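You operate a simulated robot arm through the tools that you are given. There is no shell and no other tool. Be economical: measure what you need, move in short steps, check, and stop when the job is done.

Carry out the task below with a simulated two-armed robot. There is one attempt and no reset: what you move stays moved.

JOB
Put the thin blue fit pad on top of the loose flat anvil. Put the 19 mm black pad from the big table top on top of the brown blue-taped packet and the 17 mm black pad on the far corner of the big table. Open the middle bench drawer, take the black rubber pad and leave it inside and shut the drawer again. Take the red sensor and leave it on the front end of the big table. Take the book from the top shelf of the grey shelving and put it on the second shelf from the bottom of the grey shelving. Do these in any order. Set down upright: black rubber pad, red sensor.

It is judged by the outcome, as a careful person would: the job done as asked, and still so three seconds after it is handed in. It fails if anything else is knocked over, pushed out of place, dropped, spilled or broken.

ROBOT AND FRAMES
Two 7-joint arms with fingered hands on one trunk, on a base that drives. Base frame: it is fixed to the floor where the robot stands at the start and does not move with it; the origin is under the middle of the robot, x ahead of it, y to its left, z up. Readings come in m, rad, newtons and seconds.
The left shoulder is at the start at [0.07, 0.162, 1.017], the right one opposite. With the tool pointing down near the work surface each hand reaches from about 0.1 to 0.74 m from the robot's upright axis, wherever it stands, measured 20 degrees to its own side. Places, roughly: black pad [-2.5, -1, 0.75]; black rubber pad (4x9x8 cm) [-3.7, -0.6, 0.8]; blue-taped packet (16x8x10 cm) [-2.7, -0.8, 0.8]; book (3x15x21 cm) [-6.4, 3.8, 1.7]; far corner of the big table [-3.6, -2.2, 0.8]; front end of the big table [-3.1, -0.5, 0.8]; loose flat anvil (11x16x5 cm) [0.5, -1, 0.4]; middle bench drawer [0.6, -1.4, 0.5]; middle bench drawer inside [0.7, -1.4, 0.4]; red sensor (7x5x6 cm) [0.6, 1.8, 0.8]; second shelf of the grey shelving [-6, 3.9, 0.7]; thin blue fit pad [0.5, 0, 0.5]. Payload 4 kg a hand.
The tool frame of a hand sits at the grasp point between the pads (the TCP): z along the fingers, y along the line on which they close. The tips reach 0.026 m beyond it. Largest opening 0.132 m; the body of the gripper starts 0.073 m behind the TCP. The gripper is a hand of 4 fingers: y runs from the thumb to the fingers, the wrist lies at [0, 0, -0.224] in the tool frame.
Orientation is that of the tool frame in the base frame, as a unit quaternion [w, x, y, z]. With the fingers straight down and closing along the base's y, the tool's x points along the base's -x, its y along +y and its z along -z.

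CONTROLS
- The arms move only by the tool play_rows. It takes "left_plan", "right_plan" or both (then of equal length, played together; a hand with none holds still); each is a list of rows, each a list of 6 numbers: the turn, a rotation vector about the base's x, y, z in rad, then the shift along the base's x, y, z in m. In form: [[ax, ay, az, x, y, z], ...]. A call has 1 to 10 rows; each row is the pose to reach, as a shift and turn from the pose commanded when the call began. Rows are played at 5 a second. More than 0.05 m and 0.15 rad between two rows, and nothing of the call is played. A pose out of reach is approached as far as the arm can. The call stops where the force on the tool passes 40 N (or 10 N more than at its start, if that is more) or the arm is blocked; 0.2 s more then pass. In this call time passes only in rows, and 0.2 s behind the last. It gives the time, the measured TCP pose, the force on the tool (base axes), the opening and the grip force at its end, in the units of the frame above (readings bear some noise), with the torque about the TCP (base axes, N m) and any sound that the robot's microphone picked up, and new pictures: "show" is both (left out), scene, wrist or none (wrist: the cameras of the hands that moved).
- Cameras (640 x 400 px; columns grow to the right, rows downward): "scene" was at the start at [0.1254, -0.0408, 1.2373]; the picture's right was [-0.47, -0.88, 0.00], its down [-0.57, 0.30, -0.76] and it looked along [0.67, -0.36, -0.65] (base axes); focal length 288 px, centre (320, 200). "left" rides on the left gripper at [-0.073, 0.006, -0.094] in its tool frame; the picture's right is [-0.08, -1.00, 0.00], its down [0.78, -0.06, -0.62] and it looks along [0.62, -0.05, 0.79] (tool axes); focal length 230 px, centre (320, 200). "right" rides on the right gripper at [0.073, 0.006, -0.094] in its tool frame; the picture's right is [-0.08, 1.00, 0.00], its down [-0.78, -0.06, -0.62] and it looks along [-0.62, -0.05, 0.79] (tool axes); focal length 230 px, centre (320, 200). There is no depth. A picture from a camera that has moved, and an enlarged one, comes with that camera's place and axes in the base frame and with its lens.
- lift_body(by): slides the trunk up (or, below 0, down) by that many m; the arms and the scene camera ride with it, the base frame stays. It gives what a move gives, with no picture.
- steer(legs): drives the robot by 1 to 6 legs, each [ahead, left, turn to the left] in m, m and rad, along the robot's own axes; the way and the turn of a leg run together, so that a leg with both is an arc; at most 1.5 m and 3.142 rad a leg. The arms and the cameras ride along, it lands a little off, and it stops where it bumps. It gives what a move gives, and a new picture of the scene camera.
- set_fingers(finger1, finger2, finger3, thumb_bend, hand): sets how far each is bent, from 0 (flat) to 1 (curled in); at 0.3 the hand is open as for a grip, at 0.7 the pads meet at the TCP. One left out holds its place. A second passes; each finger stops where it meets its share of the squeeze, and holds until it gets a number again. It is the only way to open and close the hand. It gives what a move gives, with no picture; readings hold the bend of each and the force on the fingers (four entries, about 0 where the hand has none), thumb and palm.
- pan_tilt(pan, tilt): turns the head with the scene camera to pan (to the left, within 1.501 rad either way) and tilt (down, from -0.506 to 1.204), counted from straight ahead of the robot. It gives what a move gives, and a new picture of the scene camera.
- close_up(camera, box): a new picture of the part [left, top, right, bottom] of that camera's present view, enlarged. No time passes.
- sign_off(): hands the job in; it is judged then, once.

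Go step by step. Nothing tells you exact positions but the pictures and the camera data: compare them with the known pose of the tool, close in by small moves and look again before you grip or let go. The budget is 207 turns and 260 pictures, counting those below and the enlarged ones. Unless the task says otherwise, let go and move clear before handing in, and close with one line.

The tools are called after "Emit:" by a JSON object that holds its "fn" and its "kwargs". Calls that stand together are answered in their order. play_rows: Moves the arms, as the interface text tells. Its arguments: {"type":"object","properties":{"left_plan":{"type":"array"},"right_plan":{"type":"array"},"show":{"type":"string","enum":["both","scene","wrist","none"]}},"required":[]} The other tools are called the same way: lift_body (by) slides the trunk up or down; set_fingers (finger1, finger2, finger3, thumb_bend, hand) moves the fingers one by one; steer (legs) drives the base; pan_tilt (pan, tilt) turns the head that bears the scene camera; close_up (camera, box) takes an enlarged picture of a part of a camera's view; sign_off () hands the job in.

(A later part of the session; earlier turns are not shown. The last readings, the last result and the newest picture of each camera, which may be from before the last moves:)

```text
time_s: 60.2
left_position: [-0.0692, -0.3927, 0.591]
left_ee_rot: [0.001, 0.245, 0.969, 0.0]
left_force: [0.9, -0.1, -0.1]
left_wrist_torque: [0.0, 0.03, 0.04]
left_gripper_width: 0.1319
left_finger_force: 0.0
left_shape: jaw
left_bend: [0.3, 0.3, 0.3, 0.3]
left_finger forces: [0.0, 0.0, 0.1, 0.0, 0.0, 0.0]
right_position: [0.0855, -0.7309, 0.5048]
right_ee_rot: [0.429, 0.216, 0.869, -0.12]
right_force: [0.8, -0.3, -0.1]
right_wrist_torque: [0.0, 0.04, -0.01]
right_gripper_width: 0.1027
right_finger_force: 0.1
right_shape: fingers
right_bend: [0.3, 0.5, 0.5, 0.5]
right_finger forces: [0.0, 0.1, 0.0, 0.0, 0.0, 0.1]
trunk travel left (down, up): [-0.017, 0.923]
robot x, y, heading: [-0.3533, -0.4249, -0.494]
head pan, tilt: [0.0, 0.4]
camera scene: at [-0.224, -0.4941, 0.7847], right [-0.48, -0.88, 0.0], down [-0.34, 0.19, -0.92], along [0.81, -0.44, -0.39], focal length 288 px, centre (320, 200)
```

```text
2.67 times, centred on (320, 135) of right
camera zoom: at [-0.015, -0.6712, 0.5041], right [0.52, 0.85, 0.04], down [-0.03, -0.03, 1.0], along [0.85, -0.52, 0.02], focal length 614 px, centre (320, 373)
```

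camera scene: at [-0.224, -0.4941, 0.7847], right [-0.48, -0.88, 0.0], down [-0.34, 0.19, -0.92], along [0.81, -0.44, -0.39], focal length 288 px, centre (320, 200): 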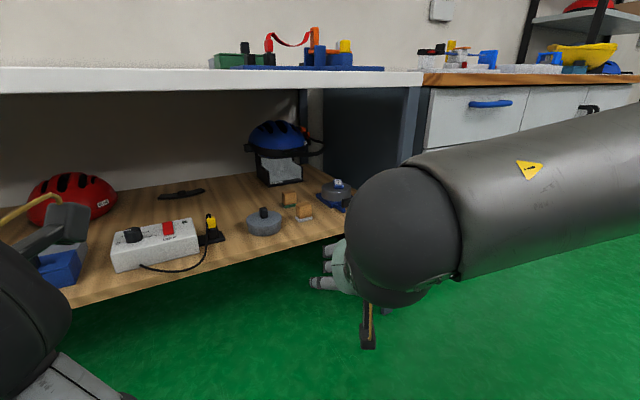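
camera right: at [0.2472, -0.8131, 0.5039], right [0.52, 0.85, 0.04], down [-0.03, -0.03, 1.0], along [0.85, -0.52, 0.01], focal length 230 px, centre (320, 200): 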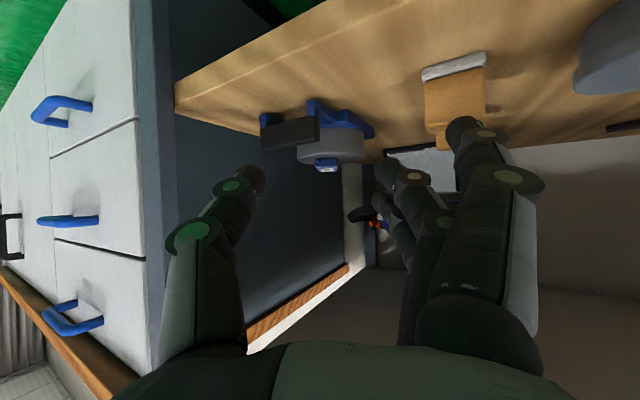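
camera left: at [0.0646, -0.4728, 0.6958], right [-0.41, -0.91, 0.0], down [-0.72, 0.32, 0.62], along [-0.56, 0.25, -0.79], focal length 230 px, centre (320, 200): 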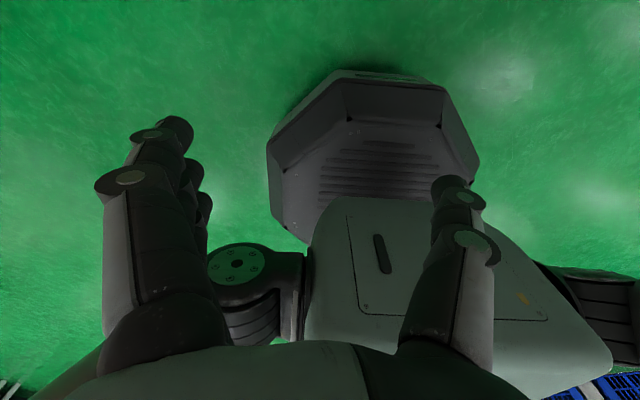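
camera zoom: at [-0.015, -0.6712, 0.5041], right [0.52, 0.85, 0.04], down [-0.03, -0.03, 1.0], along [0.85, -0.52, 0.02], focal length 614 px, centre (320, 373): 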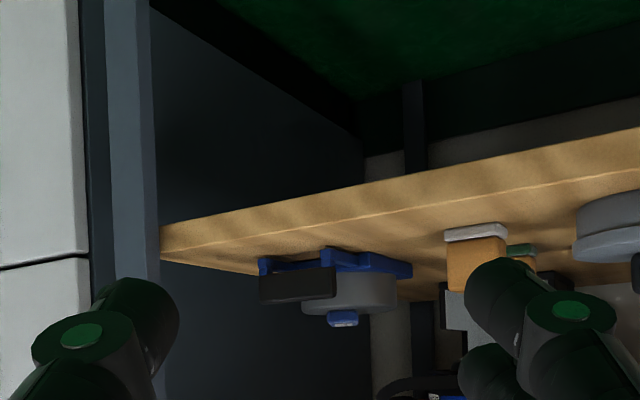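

The thin blue pad is on the anvil. Next, the red sensor: I'll straighten up, raise the trunk, and drive left while looking that way.

Emit:
{"fn": "steer", "kwargs": {"legs": [[-0.15, 0, 0], [0, 0, 0.495]]}}

Emit:
{"fn": "lift_body", "kwargs": {"by": 0.48}}

Emit:
{"fn": "set_fingers", "kwargs": {"hand": "right", "finger1": 0.3, "finger2": 0.3, "finger3": 0.3, "thumb_bend": 0.3}}

Emit:
{"fn": "pan_tilt", "kwargs": {"pan": 0.9, "tilt": 0.45}}

```text
time_s: 63.0
left_position: [-0.2486, -0.1909, 0.5895]
left_ee_rot: [0.001, 0.002, 1.0, 0.0]
left_force: [-0.2, 1.1, -0.2]
left_wrist_torque: [0.01, 0.01, -0.01]
left_gripper_width: 0.1319
left_finger_force: 0.0
left_shape: jaw
left_bend: [0.3, 0.3, 0.3, 0.3]
left_finger forces: [0.1, 0.0, 0.0, 0.1, 0.0, 0.0]
right_position: [0.049, -0.4169, 0.506]
right_ee_rot: [0.445, -0.005, 0.896, -0.01]
right_force: [0.7, -0.2, 0.0]
right_wrist_torque: [0.02, -0.01, -0.03]
right_gripper_width: 0.1029
right_finger_force: 0.0
right_shape: fingers
right_bend: [0.3, 0.5, 0.5, 0.5]
right_finger forces: [0.1, 0.0, 0.0, 0.0, 0.0, 0.1]
trunk travel left (down, up): [-0.017, 0.923]
robot x, y, heading: [-0.4783, -0.3538, 0.002]
head pan, tilt: [0.0, 0.4]
camera scene: at [-0.3378, -0.355, 0.7847], right [0.0, -1.0, 0.0], down [-0.39, 0.0, -0.92], along [0.92, 0.0, -0.39], focal length 288 px, centre (320, 200)
```

scene: 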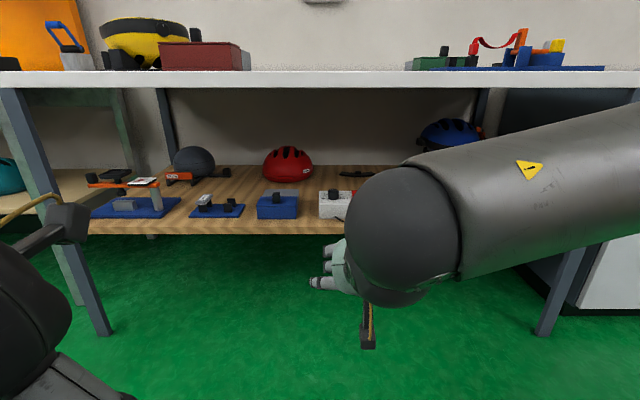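

```text
refused: 0.48 is not a number from -0.4 to 0.4
```

```text
time_s: 64.0
left_position: [-0.2491, -0.1912, 0.5895]
left_ee_rot: [0.001, 0.001, 1.0, 0.0]
left_force: [-0.7, 0.0, -1.3]
left_wrist_torque: [-0.04, 0.03, -0.02]
left_gripper_width: 0.1318
left_finger_force: 0.1
left_shape: jaw
left_bend: [0.3, 0.3, 0.3, 0.3]
left_finger forces: [0.0, 0.0, 0.1, 0.0, 0.0, 0.0]
right_position: [0.0478, -0.4165, 0.5043]
right_ee_rot: [0.445, -0.005, 0.895, -0.011]
right_force: [0.2, 0.0, -0.2]
right_wrist_torque: [0.03, -0.01, 0.01]
right_gripper_width: 0.1358
right_finger_force: 0.0
right_shape: fingers
right_bend: [0.3, 0.3, 0.3, 0.3]
right_finger forces: [0.1, 0.0, 0.0, 0.0, 0.0, 0.0]
trunk travel left (down, up): [-0.017, 0.923]
robot x, y, heading: [-0.4849, -0.3551, 0.001]
head pan, tilt: [0.0, 0.4]
```

```text
time_s: 65.2
left_position: [-0.2487, -0.1908, 0.5904]
left_ee_rot: [0.001, 0.001, 1.0, 0.0]
left_force: [0.5, 0.1, 0.2]
left_wrist_torque: [0.03, -0.04, -0.01]
left_gripper_width: 0.1322
left_finger_force: 0.1
left_shape: jaw
left_bend: [0.3, 0.3, 0.3, 0.3]
left_finger forces: [0.1, 0.0, 0.0, 0.1, 0.0, 0.0]
right_position: [0.0479, -0.4167, 0.5049]
right_ee_rot: [0.445, -0.004, 0.895, -0.012]
right_force: [0.3, 0.5, 0.4]
right_wrist_torque: [-0.01, -0.03, -0.03]
right_gripper_width: 0.1359
right_finger_force: 0.1
right_shape: fingers
right_bend: [0.3, 0.3, 0.3, 0.3]
right_finger forces: [0.0, 0.0, 0.0, 0.1, 0.0, 0.1]
trunk travel left (down, up): [-0.017, 0.923]
robot x, y, heading: [-0.4831, -0.3542, 0.005]
head pan, tilt: [0.901, 0.45]
camera scene: at [-0.3733, -0.283, 0.78], right [0.78, -0.62, 0.0], down [-0.27, -0.34, -0.9], along [0.56, 0.71, -0.44], focal length 288 px, centre (320, 200)
```

scene: 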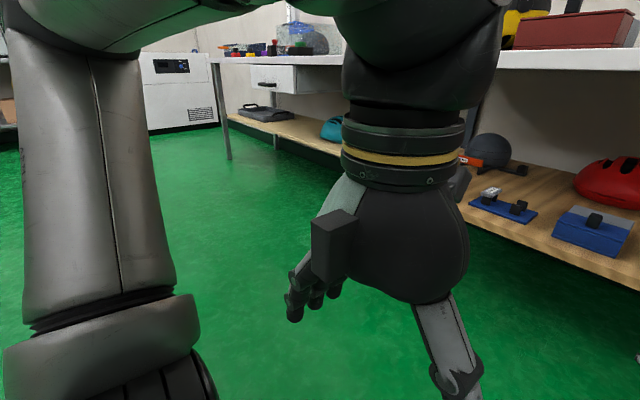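

Floor to the left is clear. Raising the trunk 0.4 and strafing left.

Emit:
{"fn": "lift_body", "kwargs": {"by": 0.4}}

Emit:
{"fn": "steer", "kwargs": {"legs": [[-0.05, 1.0, 0], [0, 0.9, 0]]}}

Emit:
{"fn": "pan_tilt", "kwargs": {"pan": 0.1, "tilt": 0.5}}

```text
time_s: 69.0
left_position: [-0.249, -0.1914, 0.9905]
left_ee_rot: [0.0, 0.001, 1.0, 0.001]
left_force: [-0.5, 0.5, -0.1]
left_wrist_torque: [-0.01, -0.03, -0.01]
left_gripper_width: 0.1322
left_finger_force: 0.0
left_shape: jaw
left_bend: [0.3, 0.3, 0.3, 0.3]
left_finger forces: [0.0, 0.0, 0.1, 0.1, 0.0, 0.1]
right_position: [0.0478, -0.4166, 0.9064]
right_ee_rot: [0.444, -0.004, 0.896, -0.011]
right_force: [0.4, 1.0, -0.1]
right_wrist_torque: [-0.01, -0.01, -0.01]
right_gripper_width: 0.1357
right_finger_force: 0.1
right_shape: fingers
right_bend: [0.3, 0.3, 0.3, 0.3]
right_finger forces: [0.0, 0.1, 0.1, 0.0, 0.0, 0.0]
trunk travel left (down, up): [-0.417, 0.523]
robot x, y, heading: [-0.4808, -0.351, -0.002]
head pan, tilt: [0.901, 0.45]
```

```text
time_s: 78.5
left_position: [-0.3124, 1.7053, 0.9901]
left_ee_rot: [0.001, -0.004, 1.0, 0.0]
left_force: [0.2, 0.5, 0.0]
left_wrist_torque: [-0.04, -0.02, 0.0]
left_gripper_width: 0.1319
left_finger_force: 0.0
left_shape: jaw
left_bend: [0.3, 0.3, 0.3, 0.3]
left_finger forces: [0.0, 0.1, 0.1, 0.0, 0.1, 0.0]
right_position: [-0.0123, 1.4828, 0.9058]
right_ee_rot: [0.445, -0.01, 0.896, -0.008]
right_force: [-0.3, 0.2, -0.2]
right_wrist_torque: [0.0, -0.03, 0.01]
right_gripper_width: 0.1358
right_finger_force: 0.0
right_shape: fingers
right_bend: [0.3, 0.3, 0.3, 0.3]
right_finger forces: [0.0, 0.1, 0.0, 0.1, 0.0, 0.0]
trunk travel left (down, up): [-0.417, 0.523]
robot x, y, heading: [-0.5405, 1.5372, 0.008]
head pan, tilt: [0.901, 0.45]
camera scene: at [-0.4352, 1.6128, 1.18], right [0.79, -0.61, 0.0], down [-0.27, -0.34, -0.9], along [0.55, 0.71, -0.44], focal length 288 px, centre (320, 200)
```

scene: 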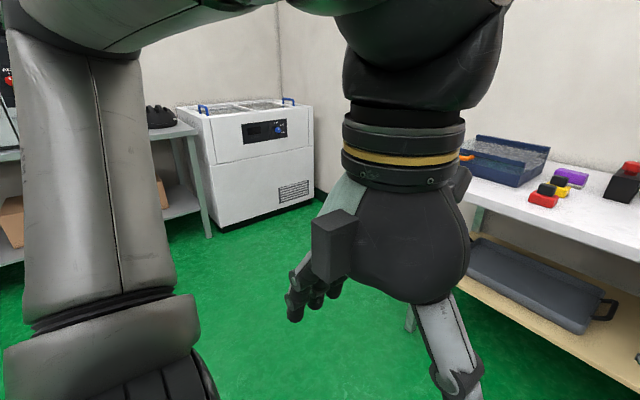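

```text
time_s: 79.6
left_position: [-0.3118, 1.707, 0.9889]
left_ee_rot: [0.001, -0.004, 1.0, 0.0]
left_force: [0.0, 0.3, 0.6]
left_wrist_torque: [0.0, 0.03, -0.02]
left_gripper_width: 0.1317
left_finger_force: 0.0
left_shape: jaw
left_bend: [0.3, 0.3, 0.3, 0.3]
left_finger forces: [0.1, 0.0, 0.1, 0.1, 0.0, 0.1]
right_position: [-0.0113, 1.4832, 0.906]
right_ee_rot: [0.444, -0.009, 0.896, -0.009]
right_force: [0.0, -0.6, -0.2]
right_wrist_torque: [0.0, -0.04, 0.01]
right_gripper_width: 0.1355
right_finger_force: 0.1
right_shape: fingers
right_bend: [0.3, 0.3, 0.3, 0.3]
right_finger forces: [0.1, 0.0, 0.0, 0.0, 0.0, 0.0]
trunk travel left (down, up): [-0.417, 0.523]
robot x, y, heading: [-0.5432, 1.5428, 0.013]
head pan, tilt: [0.099, 0.499]
camera scene: at [-0.4011, 1.5498, 1.1756], right [0.11, -0.99, 0.0], down [-0.48, -0.05, -0.88], along [0.87, 0.1, -0.48], focal length 288 px, centre (320, 200)
```

scene: 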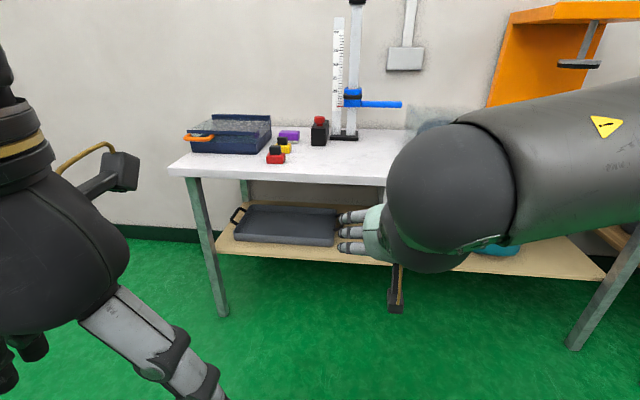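

Emit:
{"fn": "close_up", "kwargs": {"camera": "scene", "box": [170, 90, 410, 240]}}

```text
2.67 times, centred on (290, 165) of scene
camera zoom: at [-0.4011, 1.5498, 1.1756], right [0.11, -0.99, 0.0], down [-0.48, -0.05, -0.88], along [0.87, 0.1, -0.48], focal length 768 px, centre (400, 293)
```

zoom: 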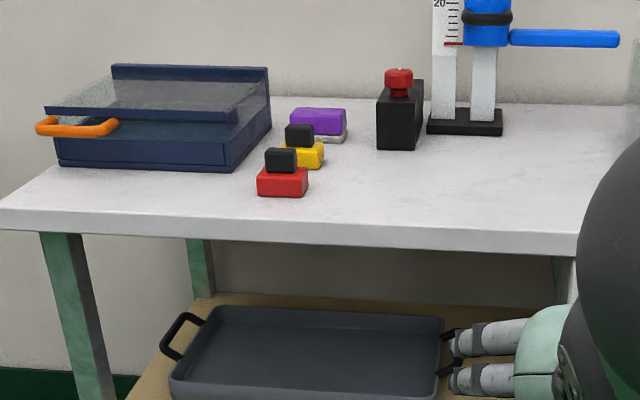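

The red sensor (red body, black top) is at about (0.567, 1.82) in front of a yellow and a purple one. I'll set the right hand vertical and retracted, then drive closer.

Emit:
{"fn": "play_rows", "kwargs": {"right_plan": [[0, 0.13, 0, -0.02, -0.01, 0.015], [0, 0.26, 0, -0.04, -0.02, 0.03], [0, 0.39, 0, -0.06, -0.03, 0.045], [0, 0.52, 0, -0.08, -0.04, 0.06], [0, 0.65, 0, -0.1, -0.06, 0.075], [0, 0.78, 0, -0.12, -0.07, 0.09], [0, 0.92, 0, -0.15, -0.08, 0.1]], "show": "none"}}

Emit:
{"fn": "steer", "kwargs": {"legs": [[0, 0.43, -0.012], [0.5, 0, 0]]}}

Emit:
{"fn": "pan_tilt", "kwargs": {"pan": -0.2, "tilt": 0.7}}

Emit:
{"fn": "close_up", "kwargs": {"camera": "right", "box": [0, 0, 640, 400]}}

```text
time_s: 81.2
left_position: [-0.3127, 1.7063, 0.9897]
left_ee_rot: [0.001, -0.004, 1.0, 0.0]
left_force: [-0.5, -0.2, -0.4]
left_wrist_torque: [0.01, -0.01, 0.01]
left_gripper_width: 0.1321
left_finger_force: 0.1
left_shape: jaw
left_bend: [0.3, 0.3, 0.3, 0.3]
left_finger forces: [0.0, 0.0, 0.0, 0.0, 0.0, 0.1]
right_position: [-0.1633, 1.4049, 1.0058]
right_ee_rot: [0.0, -0.013, 1.0, -0.003]
right_force: [0.1, 1.1, 0.1]
right_wrist_torque: [0.01, -0.01, 0.01]
right_gripper_width: 0.136
right_finger_force: 0.2
right_shape: fingers
right_bend: [0.3, 0.3, 0.3, 0.3]
right_finger forces: [0.0, 0.0, 0.0, 0.1, 0.0, 0.0]
trunk travel left (down, up): [-0.417, 0.523]
robot x, y, heading: [-0.5425, 1.5426, 0.012]
head pan, tilt: [0.099, 0.499]
```

```text
time_s: 86.4
left_position: [0.1875, 2.1311, 0.9899]
left_ee_rot: [0.001, 0.002, 1.0, 0.0]
left_force: [0.1, 0.0, 0.3]
left_wrist_torque: [-0.01, 0.0, -0.03]
left_gripper_width: 0.1319
left_finger_force: 0.1
left_shape: jaw
left_bend: [0.3, 0.3, 0.3, 0.3]
left_finger forces: [0.1, 0.0, 0.1, 0.0, 0.0, 0.0]
right_position: [0.3342, 1.8284, 1.0041]
right_ee_rot: [0.001, -0.007, 1.0, -0.004]
right_force: [-0.5, -0.3, 0.0]
right_wrist_torque: [-0.01, 0.05, 0.04]
right_gripper_width: 0.1357
right_finger_force: 0.0
right_shape: fingers
right_bend: [0.3, 0.3, 0.3, 0.3]
right_finger forces: [0.0, 0.0, 0.0, 0.0, 0.1, 0.1]
trunk travel left (down, up): [-0.417, 0.523]
robot x, y, heading: [-0.0445, 1.9691, -0.001]
head pan, tilt: [0.099, 0.499]
camera scene: at [0.0964, 1.9763, 1.1755], right [0.1, -1.0, 0.0], down [-0.48, -0.05, -0.88], along [0.87, 0.09, -0.48], focal length 288 px, centre (320, 200)
```

scene: 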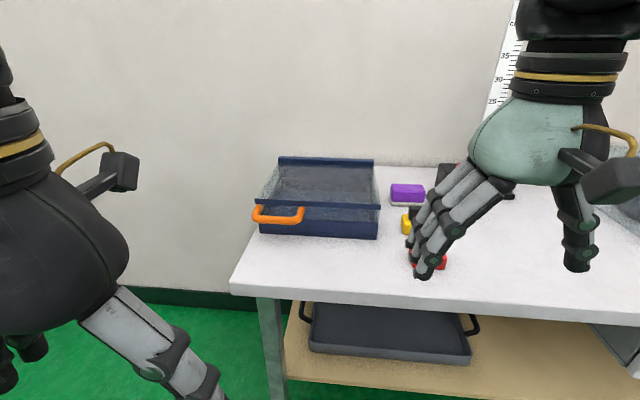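

```text
time_s: 87.2
left_position: [0.1874, 2.1318, 0.9907]
left_ee_rot: [0.001, 0.002, 1.0, 0.0]
left_force: [0.2, 0.0, -0.4]
left_wrist_torque: [-0.02, 0.02, -0.04]
left_gripper_width: 0.1318
left_finger_force: 0.1
left_shape: jaw
left_bend: [0.3, 0.3, 0.3, 0.3]
left_finger forces: [0.1, 0.0, 0.1, 0.1, 0.0, 0.1]
right_position: [0.3338, 1.8268, 1.0057]
right_ee_rot: [0.001, -0.006, 1.0, -0.003]
right_force: [0.3, 0.1, 1.3]
right_wrist_torque: [0.01, -0.03, 0.01]
right_gripper_width: 0.1358
right_finger_force: 0.1
right_shape: fingers
right_bend: [0.3, 0.3, 0.3, 0.3]
right_finger forces: [0.0, 0.0, 0.0, 0.0, 0.0, 0.1]
trunk travel left (down, up): [-0.417, 0.523]
robot x, y, heading: [-0.0501, 1.9684, -0.001]
head pan, tilt: [-0.201, 0.7]
camera scene: at [0.0885, 1.9505, 1.1579], right [-0.2, -0.98, 0.0], down [-0.63, 0.13, -0.77], along [0.75, -0.15, -0.64], focal length 288 px, centre (320, 200)
```

scene: 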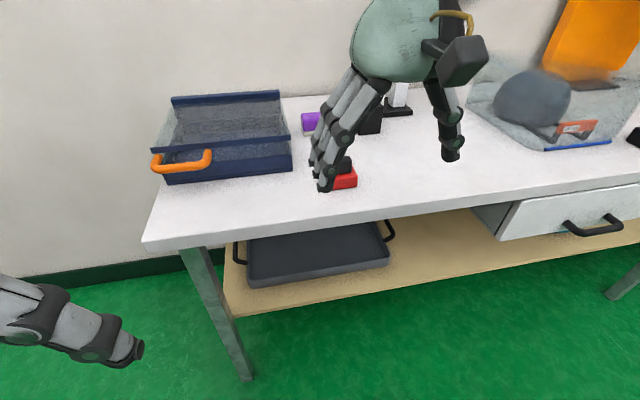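

```text
1.00 times, centred on (320, 200) of right (not enlarged: the box is as wide or as high as the picture)
camera zoom: at [0.2607, 1.8325, 1.0994], right [0.07, 1.0, -0.01], down [0.78, -0.05, 0.62], along [0.62, -0.05, -0.79], focal length 230 px, centre (320, 200)
```

zoom: 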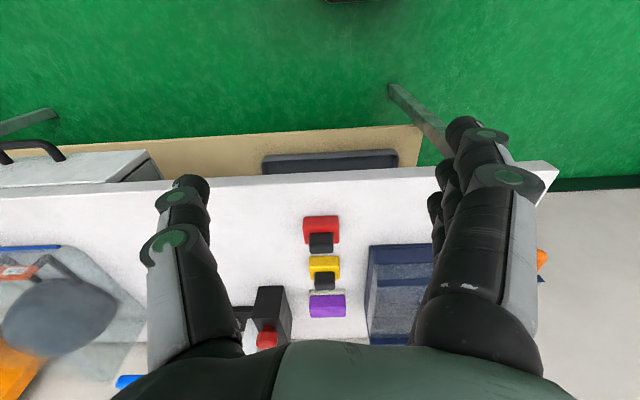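

The red sensor is centred at about (0.534, 1.811), with a gap before the yellow one. Moving over it.

Emit:
{"fn": "play_rows", "kwargs": {"right_plan": [[0, 0, 0, 0.045, -0.004, 0], [0, 0, 0, 0.09, -0.008, 0], [0, 0, 0, 0.135, -0.012, 0], [0, 0, 0, 0.175, -0.016, -0.02], [0, 0, 0, 0.196, -0.016, -0.06], [0, 0, 0, 0.196, -0.016, -0.08]]}}

```text
time_s: 88.6
left_position: [0.1869, 2.1312, 0.9892]
left_ee_rot: [0.001, 0.001, 1.0, 0.001]
left_force: [0.4, -0.4, -0.6]
left_wrist_torque: [0.02, -0.01, 0.0]
left_gripper_width: 0.1317
left_finger_force: 0.1
left_shape: jaw
left_bend: [0.3, 0.3, 0.3, 0.3]
left_finger forces: [0.1, 0.0, 0.0, 0.0, 0.0, 0.0]
right_position: [0.5284, 1.811, 0.925]
right_ee_rot: [0.002, -0.007, 1.0, -0.002]
right_force: [-0.2, 0.1, -0.1]
right_wrist_torque: [0.01, 0.01, 0.0]
right_gripper_width: 0.1356
right_finger_force: 0.1
right_shape: fingers
right_bend: [0.3, 0.3, 0.3, 0.3]
right_finger forces: [0.0, 0.1, 0.1, 0.0, 0.1, 0.0]
trunk travel left (down, up): [-0.417, 0.523]
robot x, y, heading: [-0.0447, 1.9609, -0.006]
head pan, tilt: [-0.201, 0.7]
camera scene: at [0.0885, 1.9502, 1.1579], right [-0.2, -0.98, 0.0], down [-0.63, 0.13, -0.76], along [0.75, -0.15, -0.64], focal length 288 px, centre (320, 200)
camera right: at [0.4568, 1.8159, 1.0192], right [0.06, 1.0, -0.01], down [0.78, -0.05, 0.62], along [0.62, -0.04, -0.79], focal length 230 px, centre (320, 200)
```

scene: 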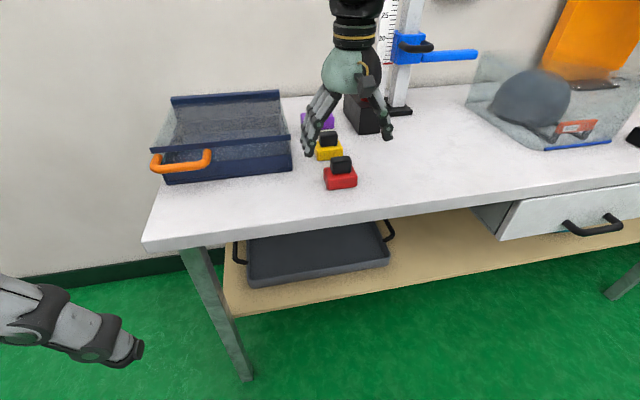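
right: 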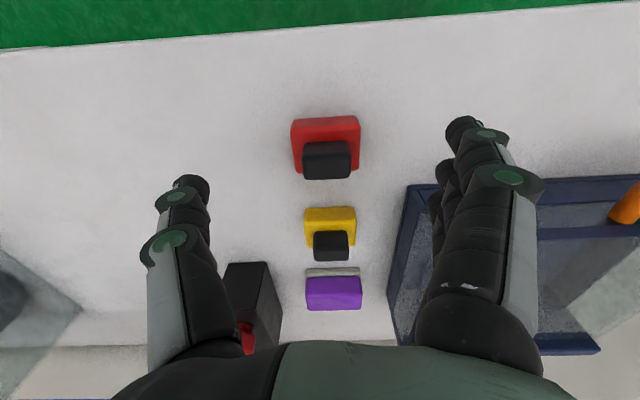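

The sensor body centre is refined to (0.547, 1.815). Descending with the open hand around it.

Emit:
{"fn": "play_rows", "kwargs": {"right_plan": [[0, 0, 0, 0.017, 0.004, -0.03], [0, 0, 0, 0.017, 0.004, -0.06], [0, 0, 0, 0.018, 0.004, -0.085], [0, 0, 0, 0.018, 0.004, -0.095]]}}

Emit:
{"fn": "close_up", "kwargs": {"camera": "scene", "box": [260, 80, 440, 220]}}

```text
time_s: 89.6
left_position: [0.1874, 2.1309, 0.9905]
left_ee_rot: [0.001, 0.001, 1.0, 0.001]
left_force: [-0.1, -0.8, -0.3]
left_wrist_torque: [0.0, -0.03, -0.02]
left_gripper_width: 0.1318
left_finger_force: 0.1
left_shape: jaw
left_bend: [0.3, 0.3, 0.3, 0.3]
left_finger forces: [0.0, 0.0, 0.1, 0.0, 0.0, 0.1]
right_position: [0.5477, 1.8148, 0.8305]
right_ee_rot: [0.001, -0.006, 1.0, -0.003]
right_force: [-0.6, -0.6, -0.5]
right_wrist_torque: [0.0, 0.01, 0.01]
right_gripper_width: 0.1357
right_finger_force: 0.1
right_shape: fingers
right_bend: [0.3, 0.3, 0.3, 0.3]
right_finger forces: [0.0, 0.0, 0.0, 0.0, 0.0, 0.0]
trunk travel left (down, up): [-0.417, 0.523]
robot x, y, heading: [-0.0483, 1.9675, -0.005]
head pan, tilt: [-0.201, 0.7]
camera scene: at [0.0884, 1.9502, 1.1579], right [-0.2, -0.98, 0.0], down [-0.63, 0.13, -0.76], along [0.75, -0.15, -0.64], focal length 288 px, centre (320, 200)
camera right: at [0.4751, 1.8205, 0.9243], right [0.07, 1.0, -0.01], down [0.78, -0.05, 0.62], along [0.62, -0.05, -0.78], focal length 230 px, centre (320, 200)
```

scene: 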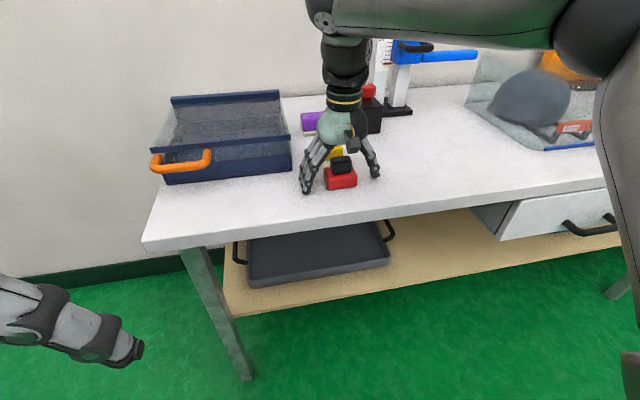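
right: 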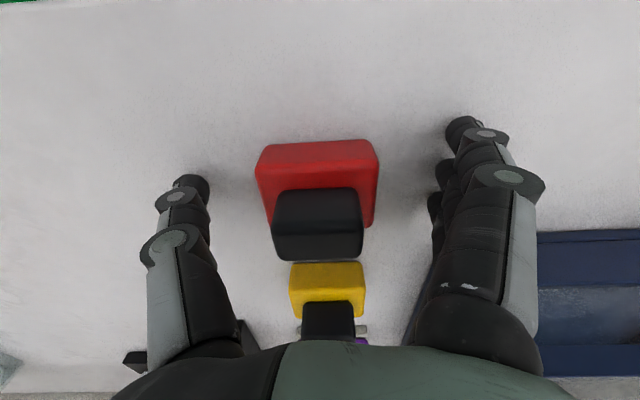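

```text
2.86 times, centred on (350, 150) of scene
camera zoom: at [0.0884, 1.9502, 1.1579], right [-0.2, -0.98, 0.0], down [-0.63, 0.13, -0.76], along [0.75, -0.15, -0.64], focal length 823 px, centre (234, 343)
```

zoom: 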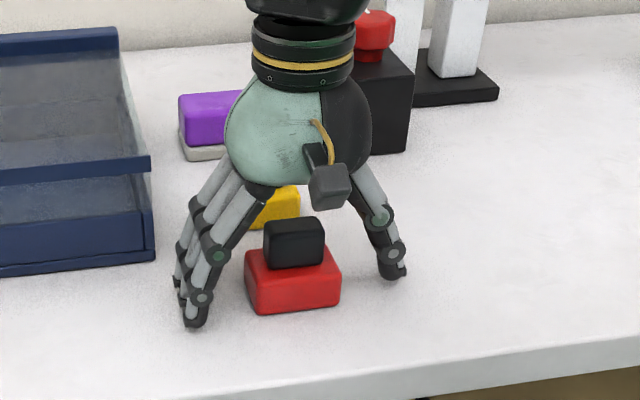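

The fingers straddle the red body well. Closing the hand.

Emit:
{"fn": "set_fingers", "kwargs": {"hand": "right", "finger1": 0.65, "finger2": 0.65, "finger3": 0.65, "thumb_bend": 0.65}}

Emit:
{"fn": "play_rows", "kwargs": {"right_plan": [[0, 0, 0, 0, 0, 0.01], [0, 0, 0, 0, 0, 0.03], [0, 0, 0, 0, 0, 0.06]]}}

```text
time_s: 90.6
left_position: [0.1864, 2.1329, 0.9895]
left_ee_rot: [0.002, 0.002, 1.0, 0.0]
left_force: [0.2, 0.1, 0.1]
left_wrist_torque: [-0.02, 0.02, 0.0]
left_gripper_width: 0.1318
left_finger_force: 0.0
left_shape: jaw
left_bend: [0.3, 0.3, 0.3, 0.3]
left_finger forces: [0.0, 0.1, 0.0, 0.1, 0.0, 0.0]
right_position: [0.5463, 1.8168, 0.8327]
right_ee_rot: [0.004, -0.006, 1.0, -0.003]
right_force: [3.1, 5.5, 18.6]
right_wrist_torque: [0.88, -0.12, -0.1]
right_gripper_width: 0.0564
right_finger_force: 27.6
right_shape: fingers
right_bend: [0.58, 0.55, 0.55, 0.58]
right_finger forces: [8.8, 15.3, 13.5, 0.1, 18.1, 0.0]
trunk travel left (down, up): [-0.417, 0.523]
robot x, y, heading: [-0.0439, 1.9721, 0.001]
head pan, tilt: [-0.201, 0.7]
```

```text
time_s: 91.4
left_position: [0.1871, 2.1328, 0.99]
left_ee_rot: [0.001, 0.002, 1.0, 0.0]
left_force: [-0.1, -0.2, -0.9]
left_wrist_torque: [-0.02, -0.01, -0.02]
left_gripper_width: 0.1317
left_finger_force: 0.1
left_shape: jaw
left_bend: [0.3, 0.3, 0.3, 0.3]
left_finger forces: [0.0, 0.1, 0.0, 0.1, 0.0, 0.0]
right_position: [0.5476, 1.8154, 0.8903]
right_ee_rot: [0.001, -0.006, 1.0, -0.004]
right_force: [0.2, -0.8, -0.9]
right_wrist_torque: [0.0, 0.01, -0.02]
right_gripper_width: 0.0564
right_finger_force: 20.1
right_shape: fingers
right_bend: [0.58, 0.55, 0.55, 0.58]
right_finger forces: [5.7, 7.5, 7.6, 0.0, 19.7, 0.0]
trunk travel left (down, up): [-0.417, 0.523]
robot x, y, heading: [-0.0463, 1.9676, -0.003]
head pan, tilt: [-0.201, 0.7]
camera scene: at [0.0882, 1.9508, 1.1578], right [-0.2, -0.98, 0.0], down [-0.63, 0.13, -0.77], along [0.75, -0.15, -0.64], focal length 288 px, centre (320, 200)
camera right: at [0.4747, 1.8201, 0.9836], right [0.07, 1.0, -0.01], down [0.78, -0.05, 0.62], along [0.62, -0.05, -0.79], focal length 230 px, centre (320, 200)
```

scene: 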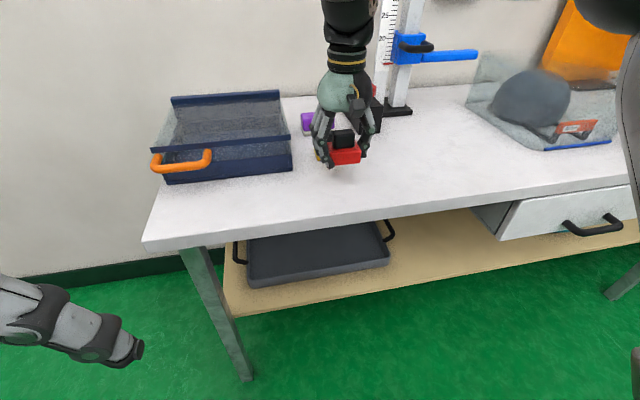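
right: 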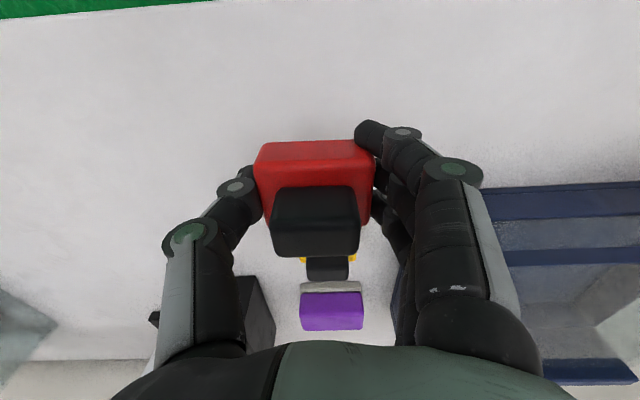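

Sensor is held securely. Raise, retract, back away from the table and turn toward the room to look.

Emit:
{"fn": "play_rows", "kwargs": {"right_plan": [[0, 0, 0, -0.03, 0, 0.03], [0, 0, 0, -0.07, 0, 0.05], [0, 0, 0, -0.11, 0, 0.07], [0, 0, 0, -0.15, 0, 0.08], [0, 0, 0, -0.19, 0, 0.09], [0, 0, 0, -0.23, 0, 0.09]], "show": "none"}}

Emit:
{"fn": "steer", "kwargs": {"legs": [[-0.7, 0, 0], [0, 0, 3.1]]}}

Emit:
{"fn": "pan_tilt", "kwargs": {"pan": 0.0, "tilt": 0.2}}

Emit:
{"fn": "pan_tilt", "kwargs": {"pan": 0.8, "tilt": 0.2}}

```text
time_s: 92.8
left_position: [0.1863, 2.1298, 0.9908]
left_ee_rot: [0.0, 0.002, 1.0, 0.001]
left_force: [0.6, -0.6, 0.2]
left_wrist_torque: [-0.01, 0.01, 0.01]
left_gripper_width: 0.1319
left_finger_force: 0.0
left_shape: jaw
left_bend: [0.3, 0.3, 0.3, 0.3]
left_finger forces: [0.1, 0.1, 0.0, 0.0, 0.0, 0.0]
right_position: [0.3162, 1.8152, 0.9815]
right_ee_rot: [0.002, -0.006, 1.0, -0.003]
right_force: [0.1, 0.1, -2.7]
right_wrist_torque: [0.04, -0.03, -0.02]
right_gripper_width: 0.0564
right_finger_force: 19.9
right_shape: fingers
right_bend: [0.58, 0.55, 0.55, 0.58]
right_finger forces: [5.6, 7.4, 7.5, 0.0, 19.5, 0.0]
trunk travel left (down, up): [-0.417, 0.523]
robot x, y, heading: [-0.0492, 1.9717, 0.002]
head pan, tilt: [-0.201, 0.7]
```

```text
time_s: 103.9
left_position: [-0.9798, 1.8166, 0.9894]
left_ee_rot: [0.0, 1.0, -0.021, -0.001]
left_force: [0.4, -0.3, -0.8]
left_wrist_torque: [-0.01, 0.0, -0.02]
left_gripper_width: 0.1317
left_finger_force: 0.1
left_shape: jaw
left_bend: [0.3, 0.3, 0.3, 0.3]
left_finger forces: [0.0, 0.1, 0.0, 0.0, 0.1, 0.1]
right_position: [-1.0957, 2.1379, 0.9806]
right_ee_rot: [-0.003, 1.0, -0.014, 0.0]
right_force: [0.5, 0.3, -0.9]
right_wrist_torque: [0.0, 0.02, -0.01]
right_gripper_width: 0.0518
right_finger_force: 19.1
right_shape: fingers
right_bend: [0.61, 0.55, 0.55, 0.58]
right_finger forces: [4.3, 7.7, 7.5, 0.1, 18.3, 0.0]
trunk travel left (down, up): [-0.417, 0.523]
robot x, y, heading: [-0.7409, 1.9715, 3.105]
head pan, tilt: [-0.201, 0.7]
camera scene: at [-0.8734, 1.9913, 1.1578], right [0.24, 0.97, 0.0], down [0.63, -0.15, -0.76], along [-0.74, 0.18, -0.64], focal length 288 px, centre (320, 200)
```

scene: 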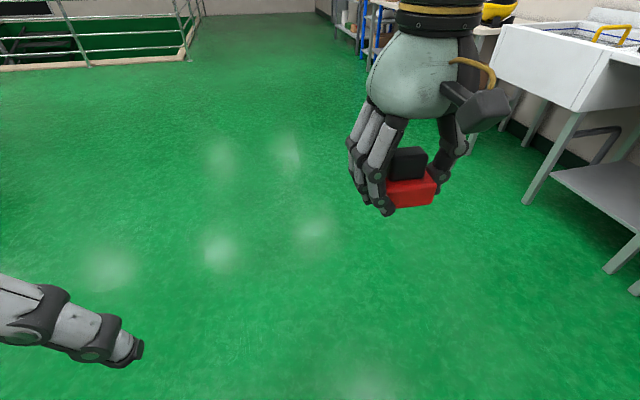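

```text
time_s: 104.8
left_position: [-0.9796, 1.8164, 0.991]
left_ee_rot: [0.0, 1.0, -0.02, 0.0]
left_force: [-0.2, 0.1, -0.3]
left_wrist_torque: [0.02, 0.01, -0.01]
left_gripper_width: 0.1319
left_finger_force: 0.0
left_shape: jaw
left_bend: [0.3, 0.3, 0.3, 0.3]
left_finger forces: [0.0, 0.1, 0.1, 0.0, 0.0, 0.1]
right_position: [-1.0979, 2.1373, 0.9813]
right_ee_rot: [-0.004, 1.0, -0.013, -0.002]
right_force: [-0.3, 0.0, -1.8]
right_wrist_torque: [0.0, -0.02, 0.0]
right_gripper_width: 0.0517
right_finger_force: 19.1
right_shape: fingers
right_bend: [0.61, 0.55, 0.55, 0.58]
right_finger forces: [4.3, 7.7, 7.6, 0.0, 18.2, 0.1]
trunk travel left (down, up): [-0.417, 0.523]
robot x, y, heading: [-0.741, 1.9723, 3.103]
head pan, tilt: [0.0, 0.201]
camera scene: at [-0.8841, 1.9749, 1.2032], right [0.04, 1.0, 0.0], down [0.2, -0.01, -0.98], along [-0.98, 0.04, -0.2], focal length 288 px, centre (320, 200)
```

scene: 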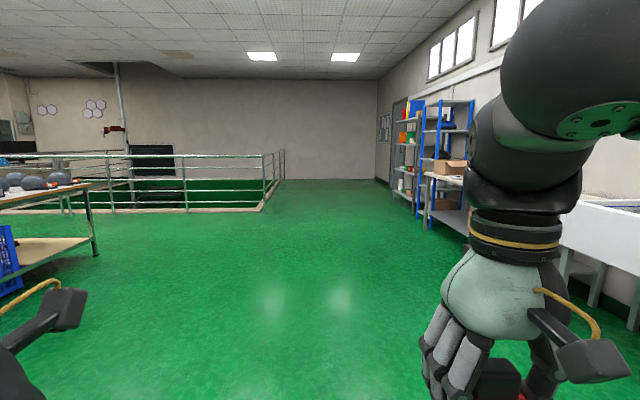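

```text
time_s: 105.9
left_position: [-0.9792, 1.8157, 0.9905]
left_ee_rot: [0.001, 1.0, -0.021, 0.0]
left_force: [-0.9, -0.5, 0.4]
left_wrist_torque: [-0.01, -0.01, -0.02]
left_gripper_width: 0.1319
left_finger_force: 0.0
left_shape: jaw
left_bend: [0.3, 0.3, 0.3, 0.3]
left_finger forces: [0.0, 0.1, 0.0, 0.0, 0.0, 0.0]
right_position: [-1.0971, 2.1379, 0.9811]
right_ee_rot: [-0.003, 1.0, -0.013, -0.001]
right_force: [0.0, -0.1, -2.4]
right_wrist_torque: [0.0, -0.04, -0.03]
right_gripper_width: 0.0521
right_finger_force: 19.2
right_shape: fingers
right_bend: [0.61, 0.55, 0.55, 0.58]
right_finger forces: [4.4, 7.8, 7.5, 0.0, 18.4, 0.1]
trunk travel left (down, up): [-0.417, 0.523]
robot x, y, heading: [-0.7369, 1.9675, 3.103]
head pan, tilt: [0.799, 0.201]
camera scene: at [-0.8586, 1.907, 1.2033], right [-0.69, 0.73, 0.0], down [0.14, 0.14, -0.98], along [-0.71, -0.67, -0.2], focal length 288 px, centre (320, 200)
```

scene: 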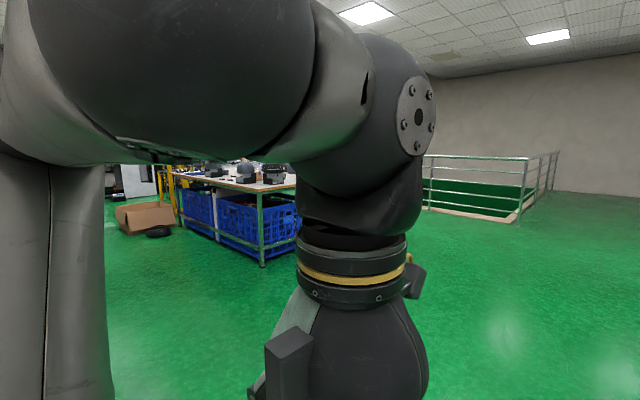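

The big table is in view. Driving toward its front end, then facing it.

Emit:
{"fn": "steer", "kwargs": {"legs": [[1.5, 0, 0], [0.6, 0, 0], [0, 0, 1.61], [1.0, 0, 0]]}}

Emit:
{"fn": "pan_tilt", "kwargs": {"pan": 0.0, "tilt": 0.4}}

```text
time_s: 125.0
left_position: [-2.6722, 0.8099, 0.9896]
left_ee_rot: [0.0, 0.707, 0.707, 0.0]
left_force: [-0.6, -0.4, 0.5]
left_wrist_torque: [-0.02, 0.03, 0.01]
left_gripper_width: 0.1318
left_finger_force: 0.0
left_shape: jaw
left_bend: [0.3, 0.3, 0.3, 0.3]
left_finger forces: [0.0, 0.0, 0.1, 0.1, 0.0, 0.0]
right_position: [-2.9882, 0.6792, 0.9809]
right_ee_rot: [-0.002, 0.702, 0.713, -0.002]
right_force: [0.6, -0.5, -1.9]
right_wrist_torque: [0.06, 0.03, -0.01]
right_gripper_width: 0.0517
right_finger_force: 18.6
right_shape: fingers
right_bend: [0.61, 0.55, 0.55, 0.58]
right_finger forces: [4.0, 7.5, 7.5, 0.1, 17.8, 0.0]
trunk travel left (down, up): [-0.417, 0.523]
robot x, y, heading: [-2.8335, 1.0403, -1.569]
head pan, tilt: [0.799, 0.201]
camera scene: at [-2.7681, 0.9258, 1.2032], right [-0.7, -0.72, 0.0], down [-0.14, 0.14, -0.98], along [0.7, -0.68, -0.2], focal length 288 px, centre (320, 200)
```

scene: 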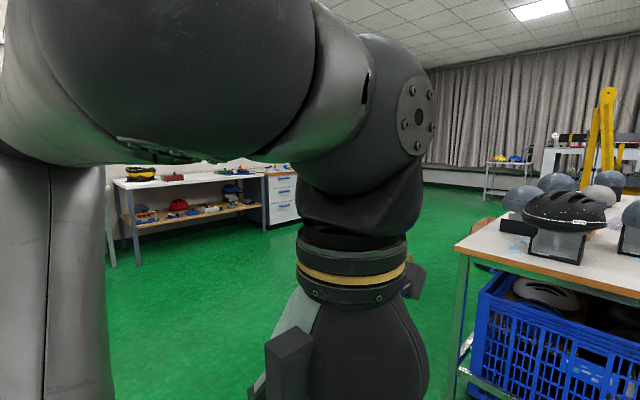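

```text
time_s: 126.2
left_position: [-2.672, 0.8104, 0.9899]
left_ee_rot: [0.0, 0.707, 0.707, -0.002]
left_force: [0.5, 0.0, -0.3]
left_wrist_torque: [0.0, -0.01, -0.02]
left_gripper_width: 0.1319
left_finger_force: 0.1
left_shape: jaw
left_bend: [0.3, 0.3, 0.3, 0.3]
left_finger forces: [0.1, 0.0, 0.1, 0.1, 0.0, 0.1]
right_position: [-2.9896, 0.6806, 0.9806]
right_ee_rot: [-0.001, 0.702, 0.712, -0.003]
right_force: [-0.1, -0.1, -1.6]
right_wrist_torque: [-0.01, -0.04, -0.01]
right_gripper_width: 0.0515
right_finger_force: 19.1
right_shape: fingers
right_bend: [0.61, 0.55, 0.55, 0.58]
right_finger forces: [4.1, 7.5, 7.5, 0.0, 17.9, 0.0]
trunk travel left (down, up): [-0.417, 0.523]
robot x, y, heading: [-2.8336, 1.0433, -1.571]
head pan, tilt: [0.0, 0.4]
camera scene: at [-2.8348, 0.8984, 1.1847], right [-1.0, 0.0, 0.0], down [0.0, 0.39, -0.92], along [0.0, -0.92, -0.39], focal length 288 px, centre (320, 200)
```

scene: 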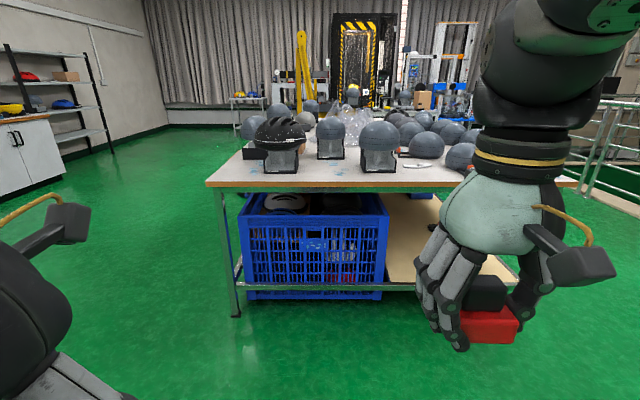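

The table is crowded with headforms. Let me enlarge the front end.

Emit:
{"fn": "close_up", "kwargs": {"camera": "scene", "box": [200, 80, 500, 260]}}

Emit:
{"fn": "steer", "kwargs": {"legs": [[0.45, 0, 0]]}}

Emit:
{"fn": "pan_tilt", "kwargs": {"pan": 0.0, "tilt": 0.5}}

Emit:
{"fn": "close_up", "kwargs": {"camera": "right", "box": [0, 0, 640, 400]}}

```text
2.13 times, centred on (350, 170) of scene
camera zoom: at [-2.8348, 0.8984, 1.1847], right [-1.0, 0.0, 0.0], down [0.0, 0.39, -0.92], along [0.0, -0.92, -0.39], focal length 615 px, centre (256, 264)
```

zoom: 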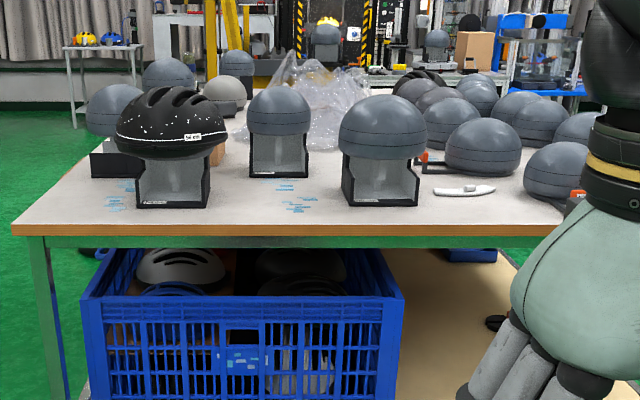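

```text
time_s: 128.9
left_position: [-2.6703, 0.3663, 0.9903]
left_ee_rot: [0.0, 0.705, 0.709, 0.0]
left_force: [-0.3, -0.1, -0.2]
left_wrist_torque: [0.0, 0.02, -0.01]
left_gripper_width: 0.1321
left_finger_force: 0.0
left_shape: jaw
left_bend: [0.3, 0.3, 0.3, 0.3]
left_finger forces: [0.0, 0.1, 0.0, 0.1, 0.0, 0.1]
right_position: [-2.9849, 0.2347, 0.9799]
right_ee_rot: [-0.001, 0.701, 0.713, -0.004]
right_force: [-1.1, 0.3, -1.1]
right_wrist_torque: [0.02, 0.04, 0.01]
right_gripper_width: 0.0518
right_finger_force: 18.5
right_shape: fingers
right_bend: [0.61, 0.55, 0.55, 0.58]
right_finger forces: [4.0, 7.6, 7.5, 0.0, 17.8, 0.1]
trunk travel left (down, up): [-0.417, 0.523]
robot x, y, heading: [-2.8312, 0.5989, -1.56]
head pan, tilt: [0.0, 0.4]
camera scene: at [-2.8331, 0.4543, 1.1846], right [-1.0, 0.0, 0.0], down [0.0, 0.39, -0.92], along [0.0, -0.92, -0.39], focal length 288 px, centre (320, 200)
```

scene: 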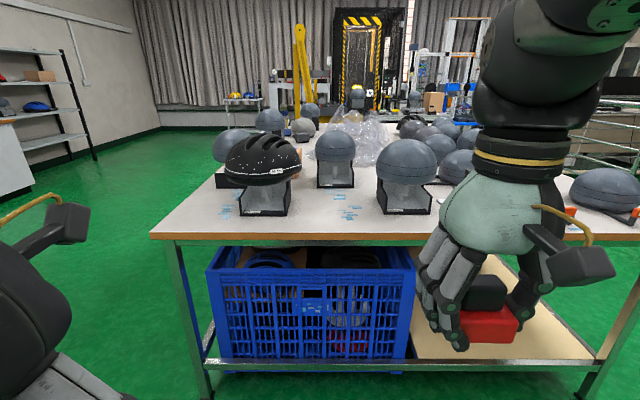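

```text
time_s: 129.5
left_position: [-2.67, 0.366, 0.9897]
left_ee_rot: [0.001, 0.706, 0.708, -0.001]
left_force: [0.3, 0.0, 0.1]
left_wrist_torque: [-0.01, 0.0, 0.0]
left_gripper_width: 0.1317
left_finger_force: 0.1
left_shape: jaw
left_bend: [0.3, 0.3, 0.3, 0.3]
left_finger forces: [0.0, 0.0, 0.0, 0.0, 0.0, 0.1]
right_position: [-2.9852, 0.2361, 0.9805]
right_ee_rot: [-0.001, 0.7, 0.714, -0.003]
right_force: [0.4, -0.5, -1.2]
right_wrist_torque: [0.03, 0.01, 0.03]
right_gripper_width: 0.0515
right_finger_force: 18.7
right_shape: fingers
right_bend: [0.61, 0.55, 0.55, 0.58]
right_finger forces: [4.0, 7.5, 7.5, 0.1, 17.8, 0.0]
trunk travel left (down, up): [-0.417, 0.523]
robot x, y, heading: [-2.8373, 0.599, -1.562]
head pan, tilt: [0.0, 0.499]
camera scene: at [-2.8332, 0.4566, 1.1756], right [-1.0, 0.0, 0.0], down [0.0, 0.48, -0.88], along [0.0, -0.88, -0.48], focal length 288 px, centre (320, 200)
```

scene: 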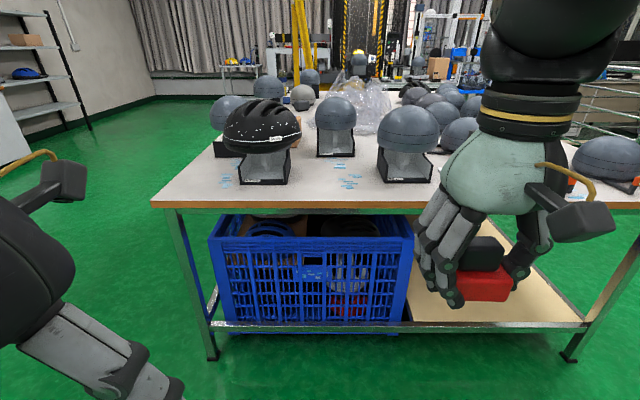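

```text
1.00 times, centred on (320, 200) of right (not enlarged: the box is as wide or as high as the picture)
camera zoom: at [-2.9796, 0.3088, 1.0747], right [1.0, -0.06, -0.01], down [-0.04, -0.78, 0.62], along [-0.04, -0.62, -0.79], focal length 230 px, centre (320, 200)
```

zoom: 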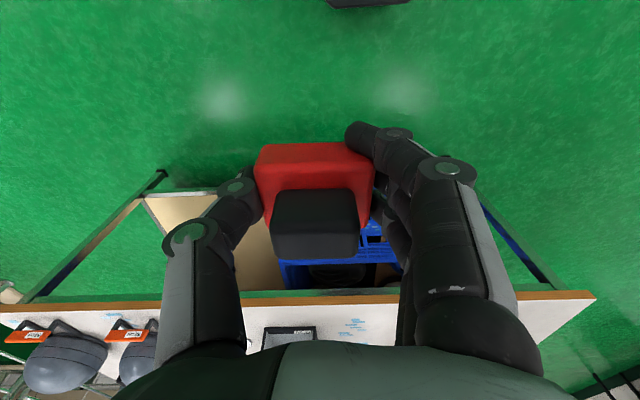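

Front edge of the table is at y ≈ −0.32, top z ≈ 0.74. There is free space at about (−2.9, −0.40) between headforms. Driving closer, then moving over it.

Emit:
{"fn": "steer", "kwargs": {"legs": [[0.37, 0, 0]]}}

Emit:
{"fn": "play_rows", "kwargs": {"right_plan": [[0, 0, 0, 0.03, -0.03, 0], [0, 0, 0, 0.06, -0.06, 0], [0, 0, 0, 0.09, -0.095, 0], [0, 0, 0, 0.09, -0.14, 0], [0, 0, 0, 0.09, -0.185, 0], [0, 0, 0, 0.09, -0.23, 0]]}}

```text
time_s: 131.9
left_position: [-2.6691, -0.0011, 0.9907]
left_ee_rot: [0.001, 0.706, 0.708, 0.001]
left_force: [0.0, -0.4, -0.4]
left_wrist_torque: [0.01, 0.02, 0.05]
left_gripper_width: 0.1319
left_finger_force: 0.0
left_shape: jaw
left_bend: [0.3, 0.3, 0.3, 0.3]
left_finger forces: [0.1, 0.0, 0.0, 0.0, 0.0, 0.0]
right_position: [-2.983, -0.1337, 0.9801]
right_ee_rot: [-0.002, 0.7, 0.714, -0.003]
right_force: [0.1, 0.1, -1.5]
right_wrist_torque: [0.02, -0.02, -0.01]
right_gripper_width: 0.0515
right_finger_force: 18.5
right_shape: fingers
right_bend: [0.61, 0.55, 0.55, 0.58]
right_finger forces: [3.9, 7.6, 7.5, 0.1, 17.7, 0.0]
trunk travel left (down, up): [-0.417, 0.523]
robot x, y, heading: [-2.8343, 0.2303, -1.562]
head pan, tilt: [0.0, 0.499]
camera scene: at [-2.8313, 0.0867, 1.1755], right [-1.0, 0.0, 0.0], down [0.0, 0.48, -0.88], along [0.0, -0.88, -0.48], focal length 288 px, centre (320, 200)
```

scene: 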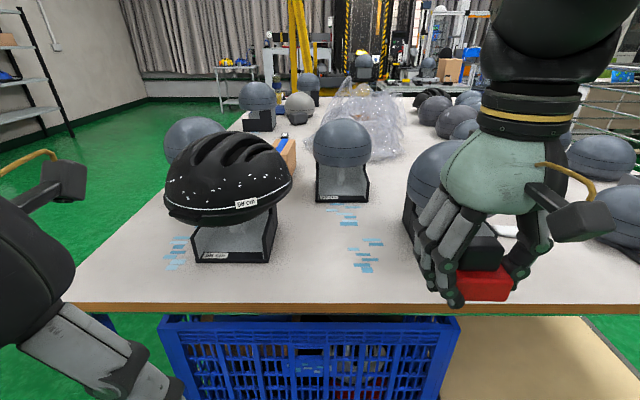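

```text
time_s: 133.3
left_position: [-2.6685, -0.0012, 0.9902]
left_ee_rot: [0.001, 0.706, 0.708, -0.001]
left_force: [0.4, -0.1, 0.7]
left_wrist_torque: [0.02, -0.03, 0.03]
left_gripper_width: 0.132
left_finger_force: 0.1
left_shape: jaw
left_bend: [0.3, 0.3, 0.3, 0.3]
left_finger forces: [0.0, 0.1, 0.0, 0.0, 0.1, 0.0]
right_position: [-2.8919, -0.3502, 0.9795]
right_ee_rot: [-0.002, 0.7, 0.714, -0.002]
right_force: [0.4, -0.4, -0.4]
right_wrist_torque: [0.02, 0.01, 0.02]
right_gripper_width: 0.0509
right_finger_force: 18.9
right_shape: fingers
right_bend: [0.61, 0.55, 0.55, 0.58]
right_finger forces: [3.9, 7.7, 7.5, 0.1, 17.8, 0.0]
right hand out of reach, approached as far as the arm can: row 6
trunk travel left (down, up): [-0.417, 0.523]
robot x, y, heading: [-2.8301, 0.2365, -1.567]
head pan, tilt: [0.0, 0.499]
camera scene: at [-2.831, 0.0869, 1.1755], right [-1.0, -0.01, 0.0], down [0.0, 0.48, -0.88], along [0.0, -0.88, -0.48], focal length 288 px, centre (320, 200)
camera right: at [-2.8858, -0.2773, 1.0732], right [1.0, -0.06, -0.01], down [-0.04, -0.78, 0.62], along [-0.04, -0.62, -0.79], focal length 230 px, centre (320, 200)
```

scene: 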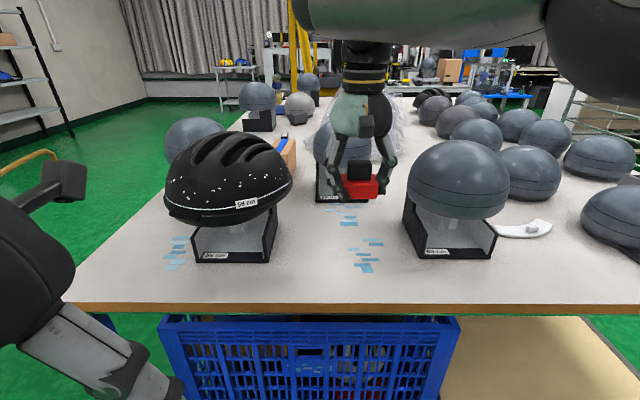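
right: 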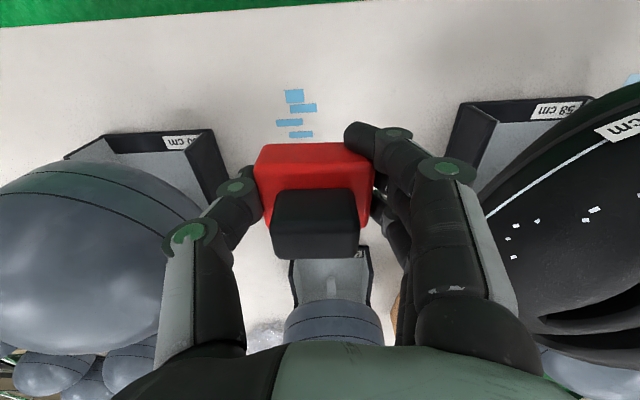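

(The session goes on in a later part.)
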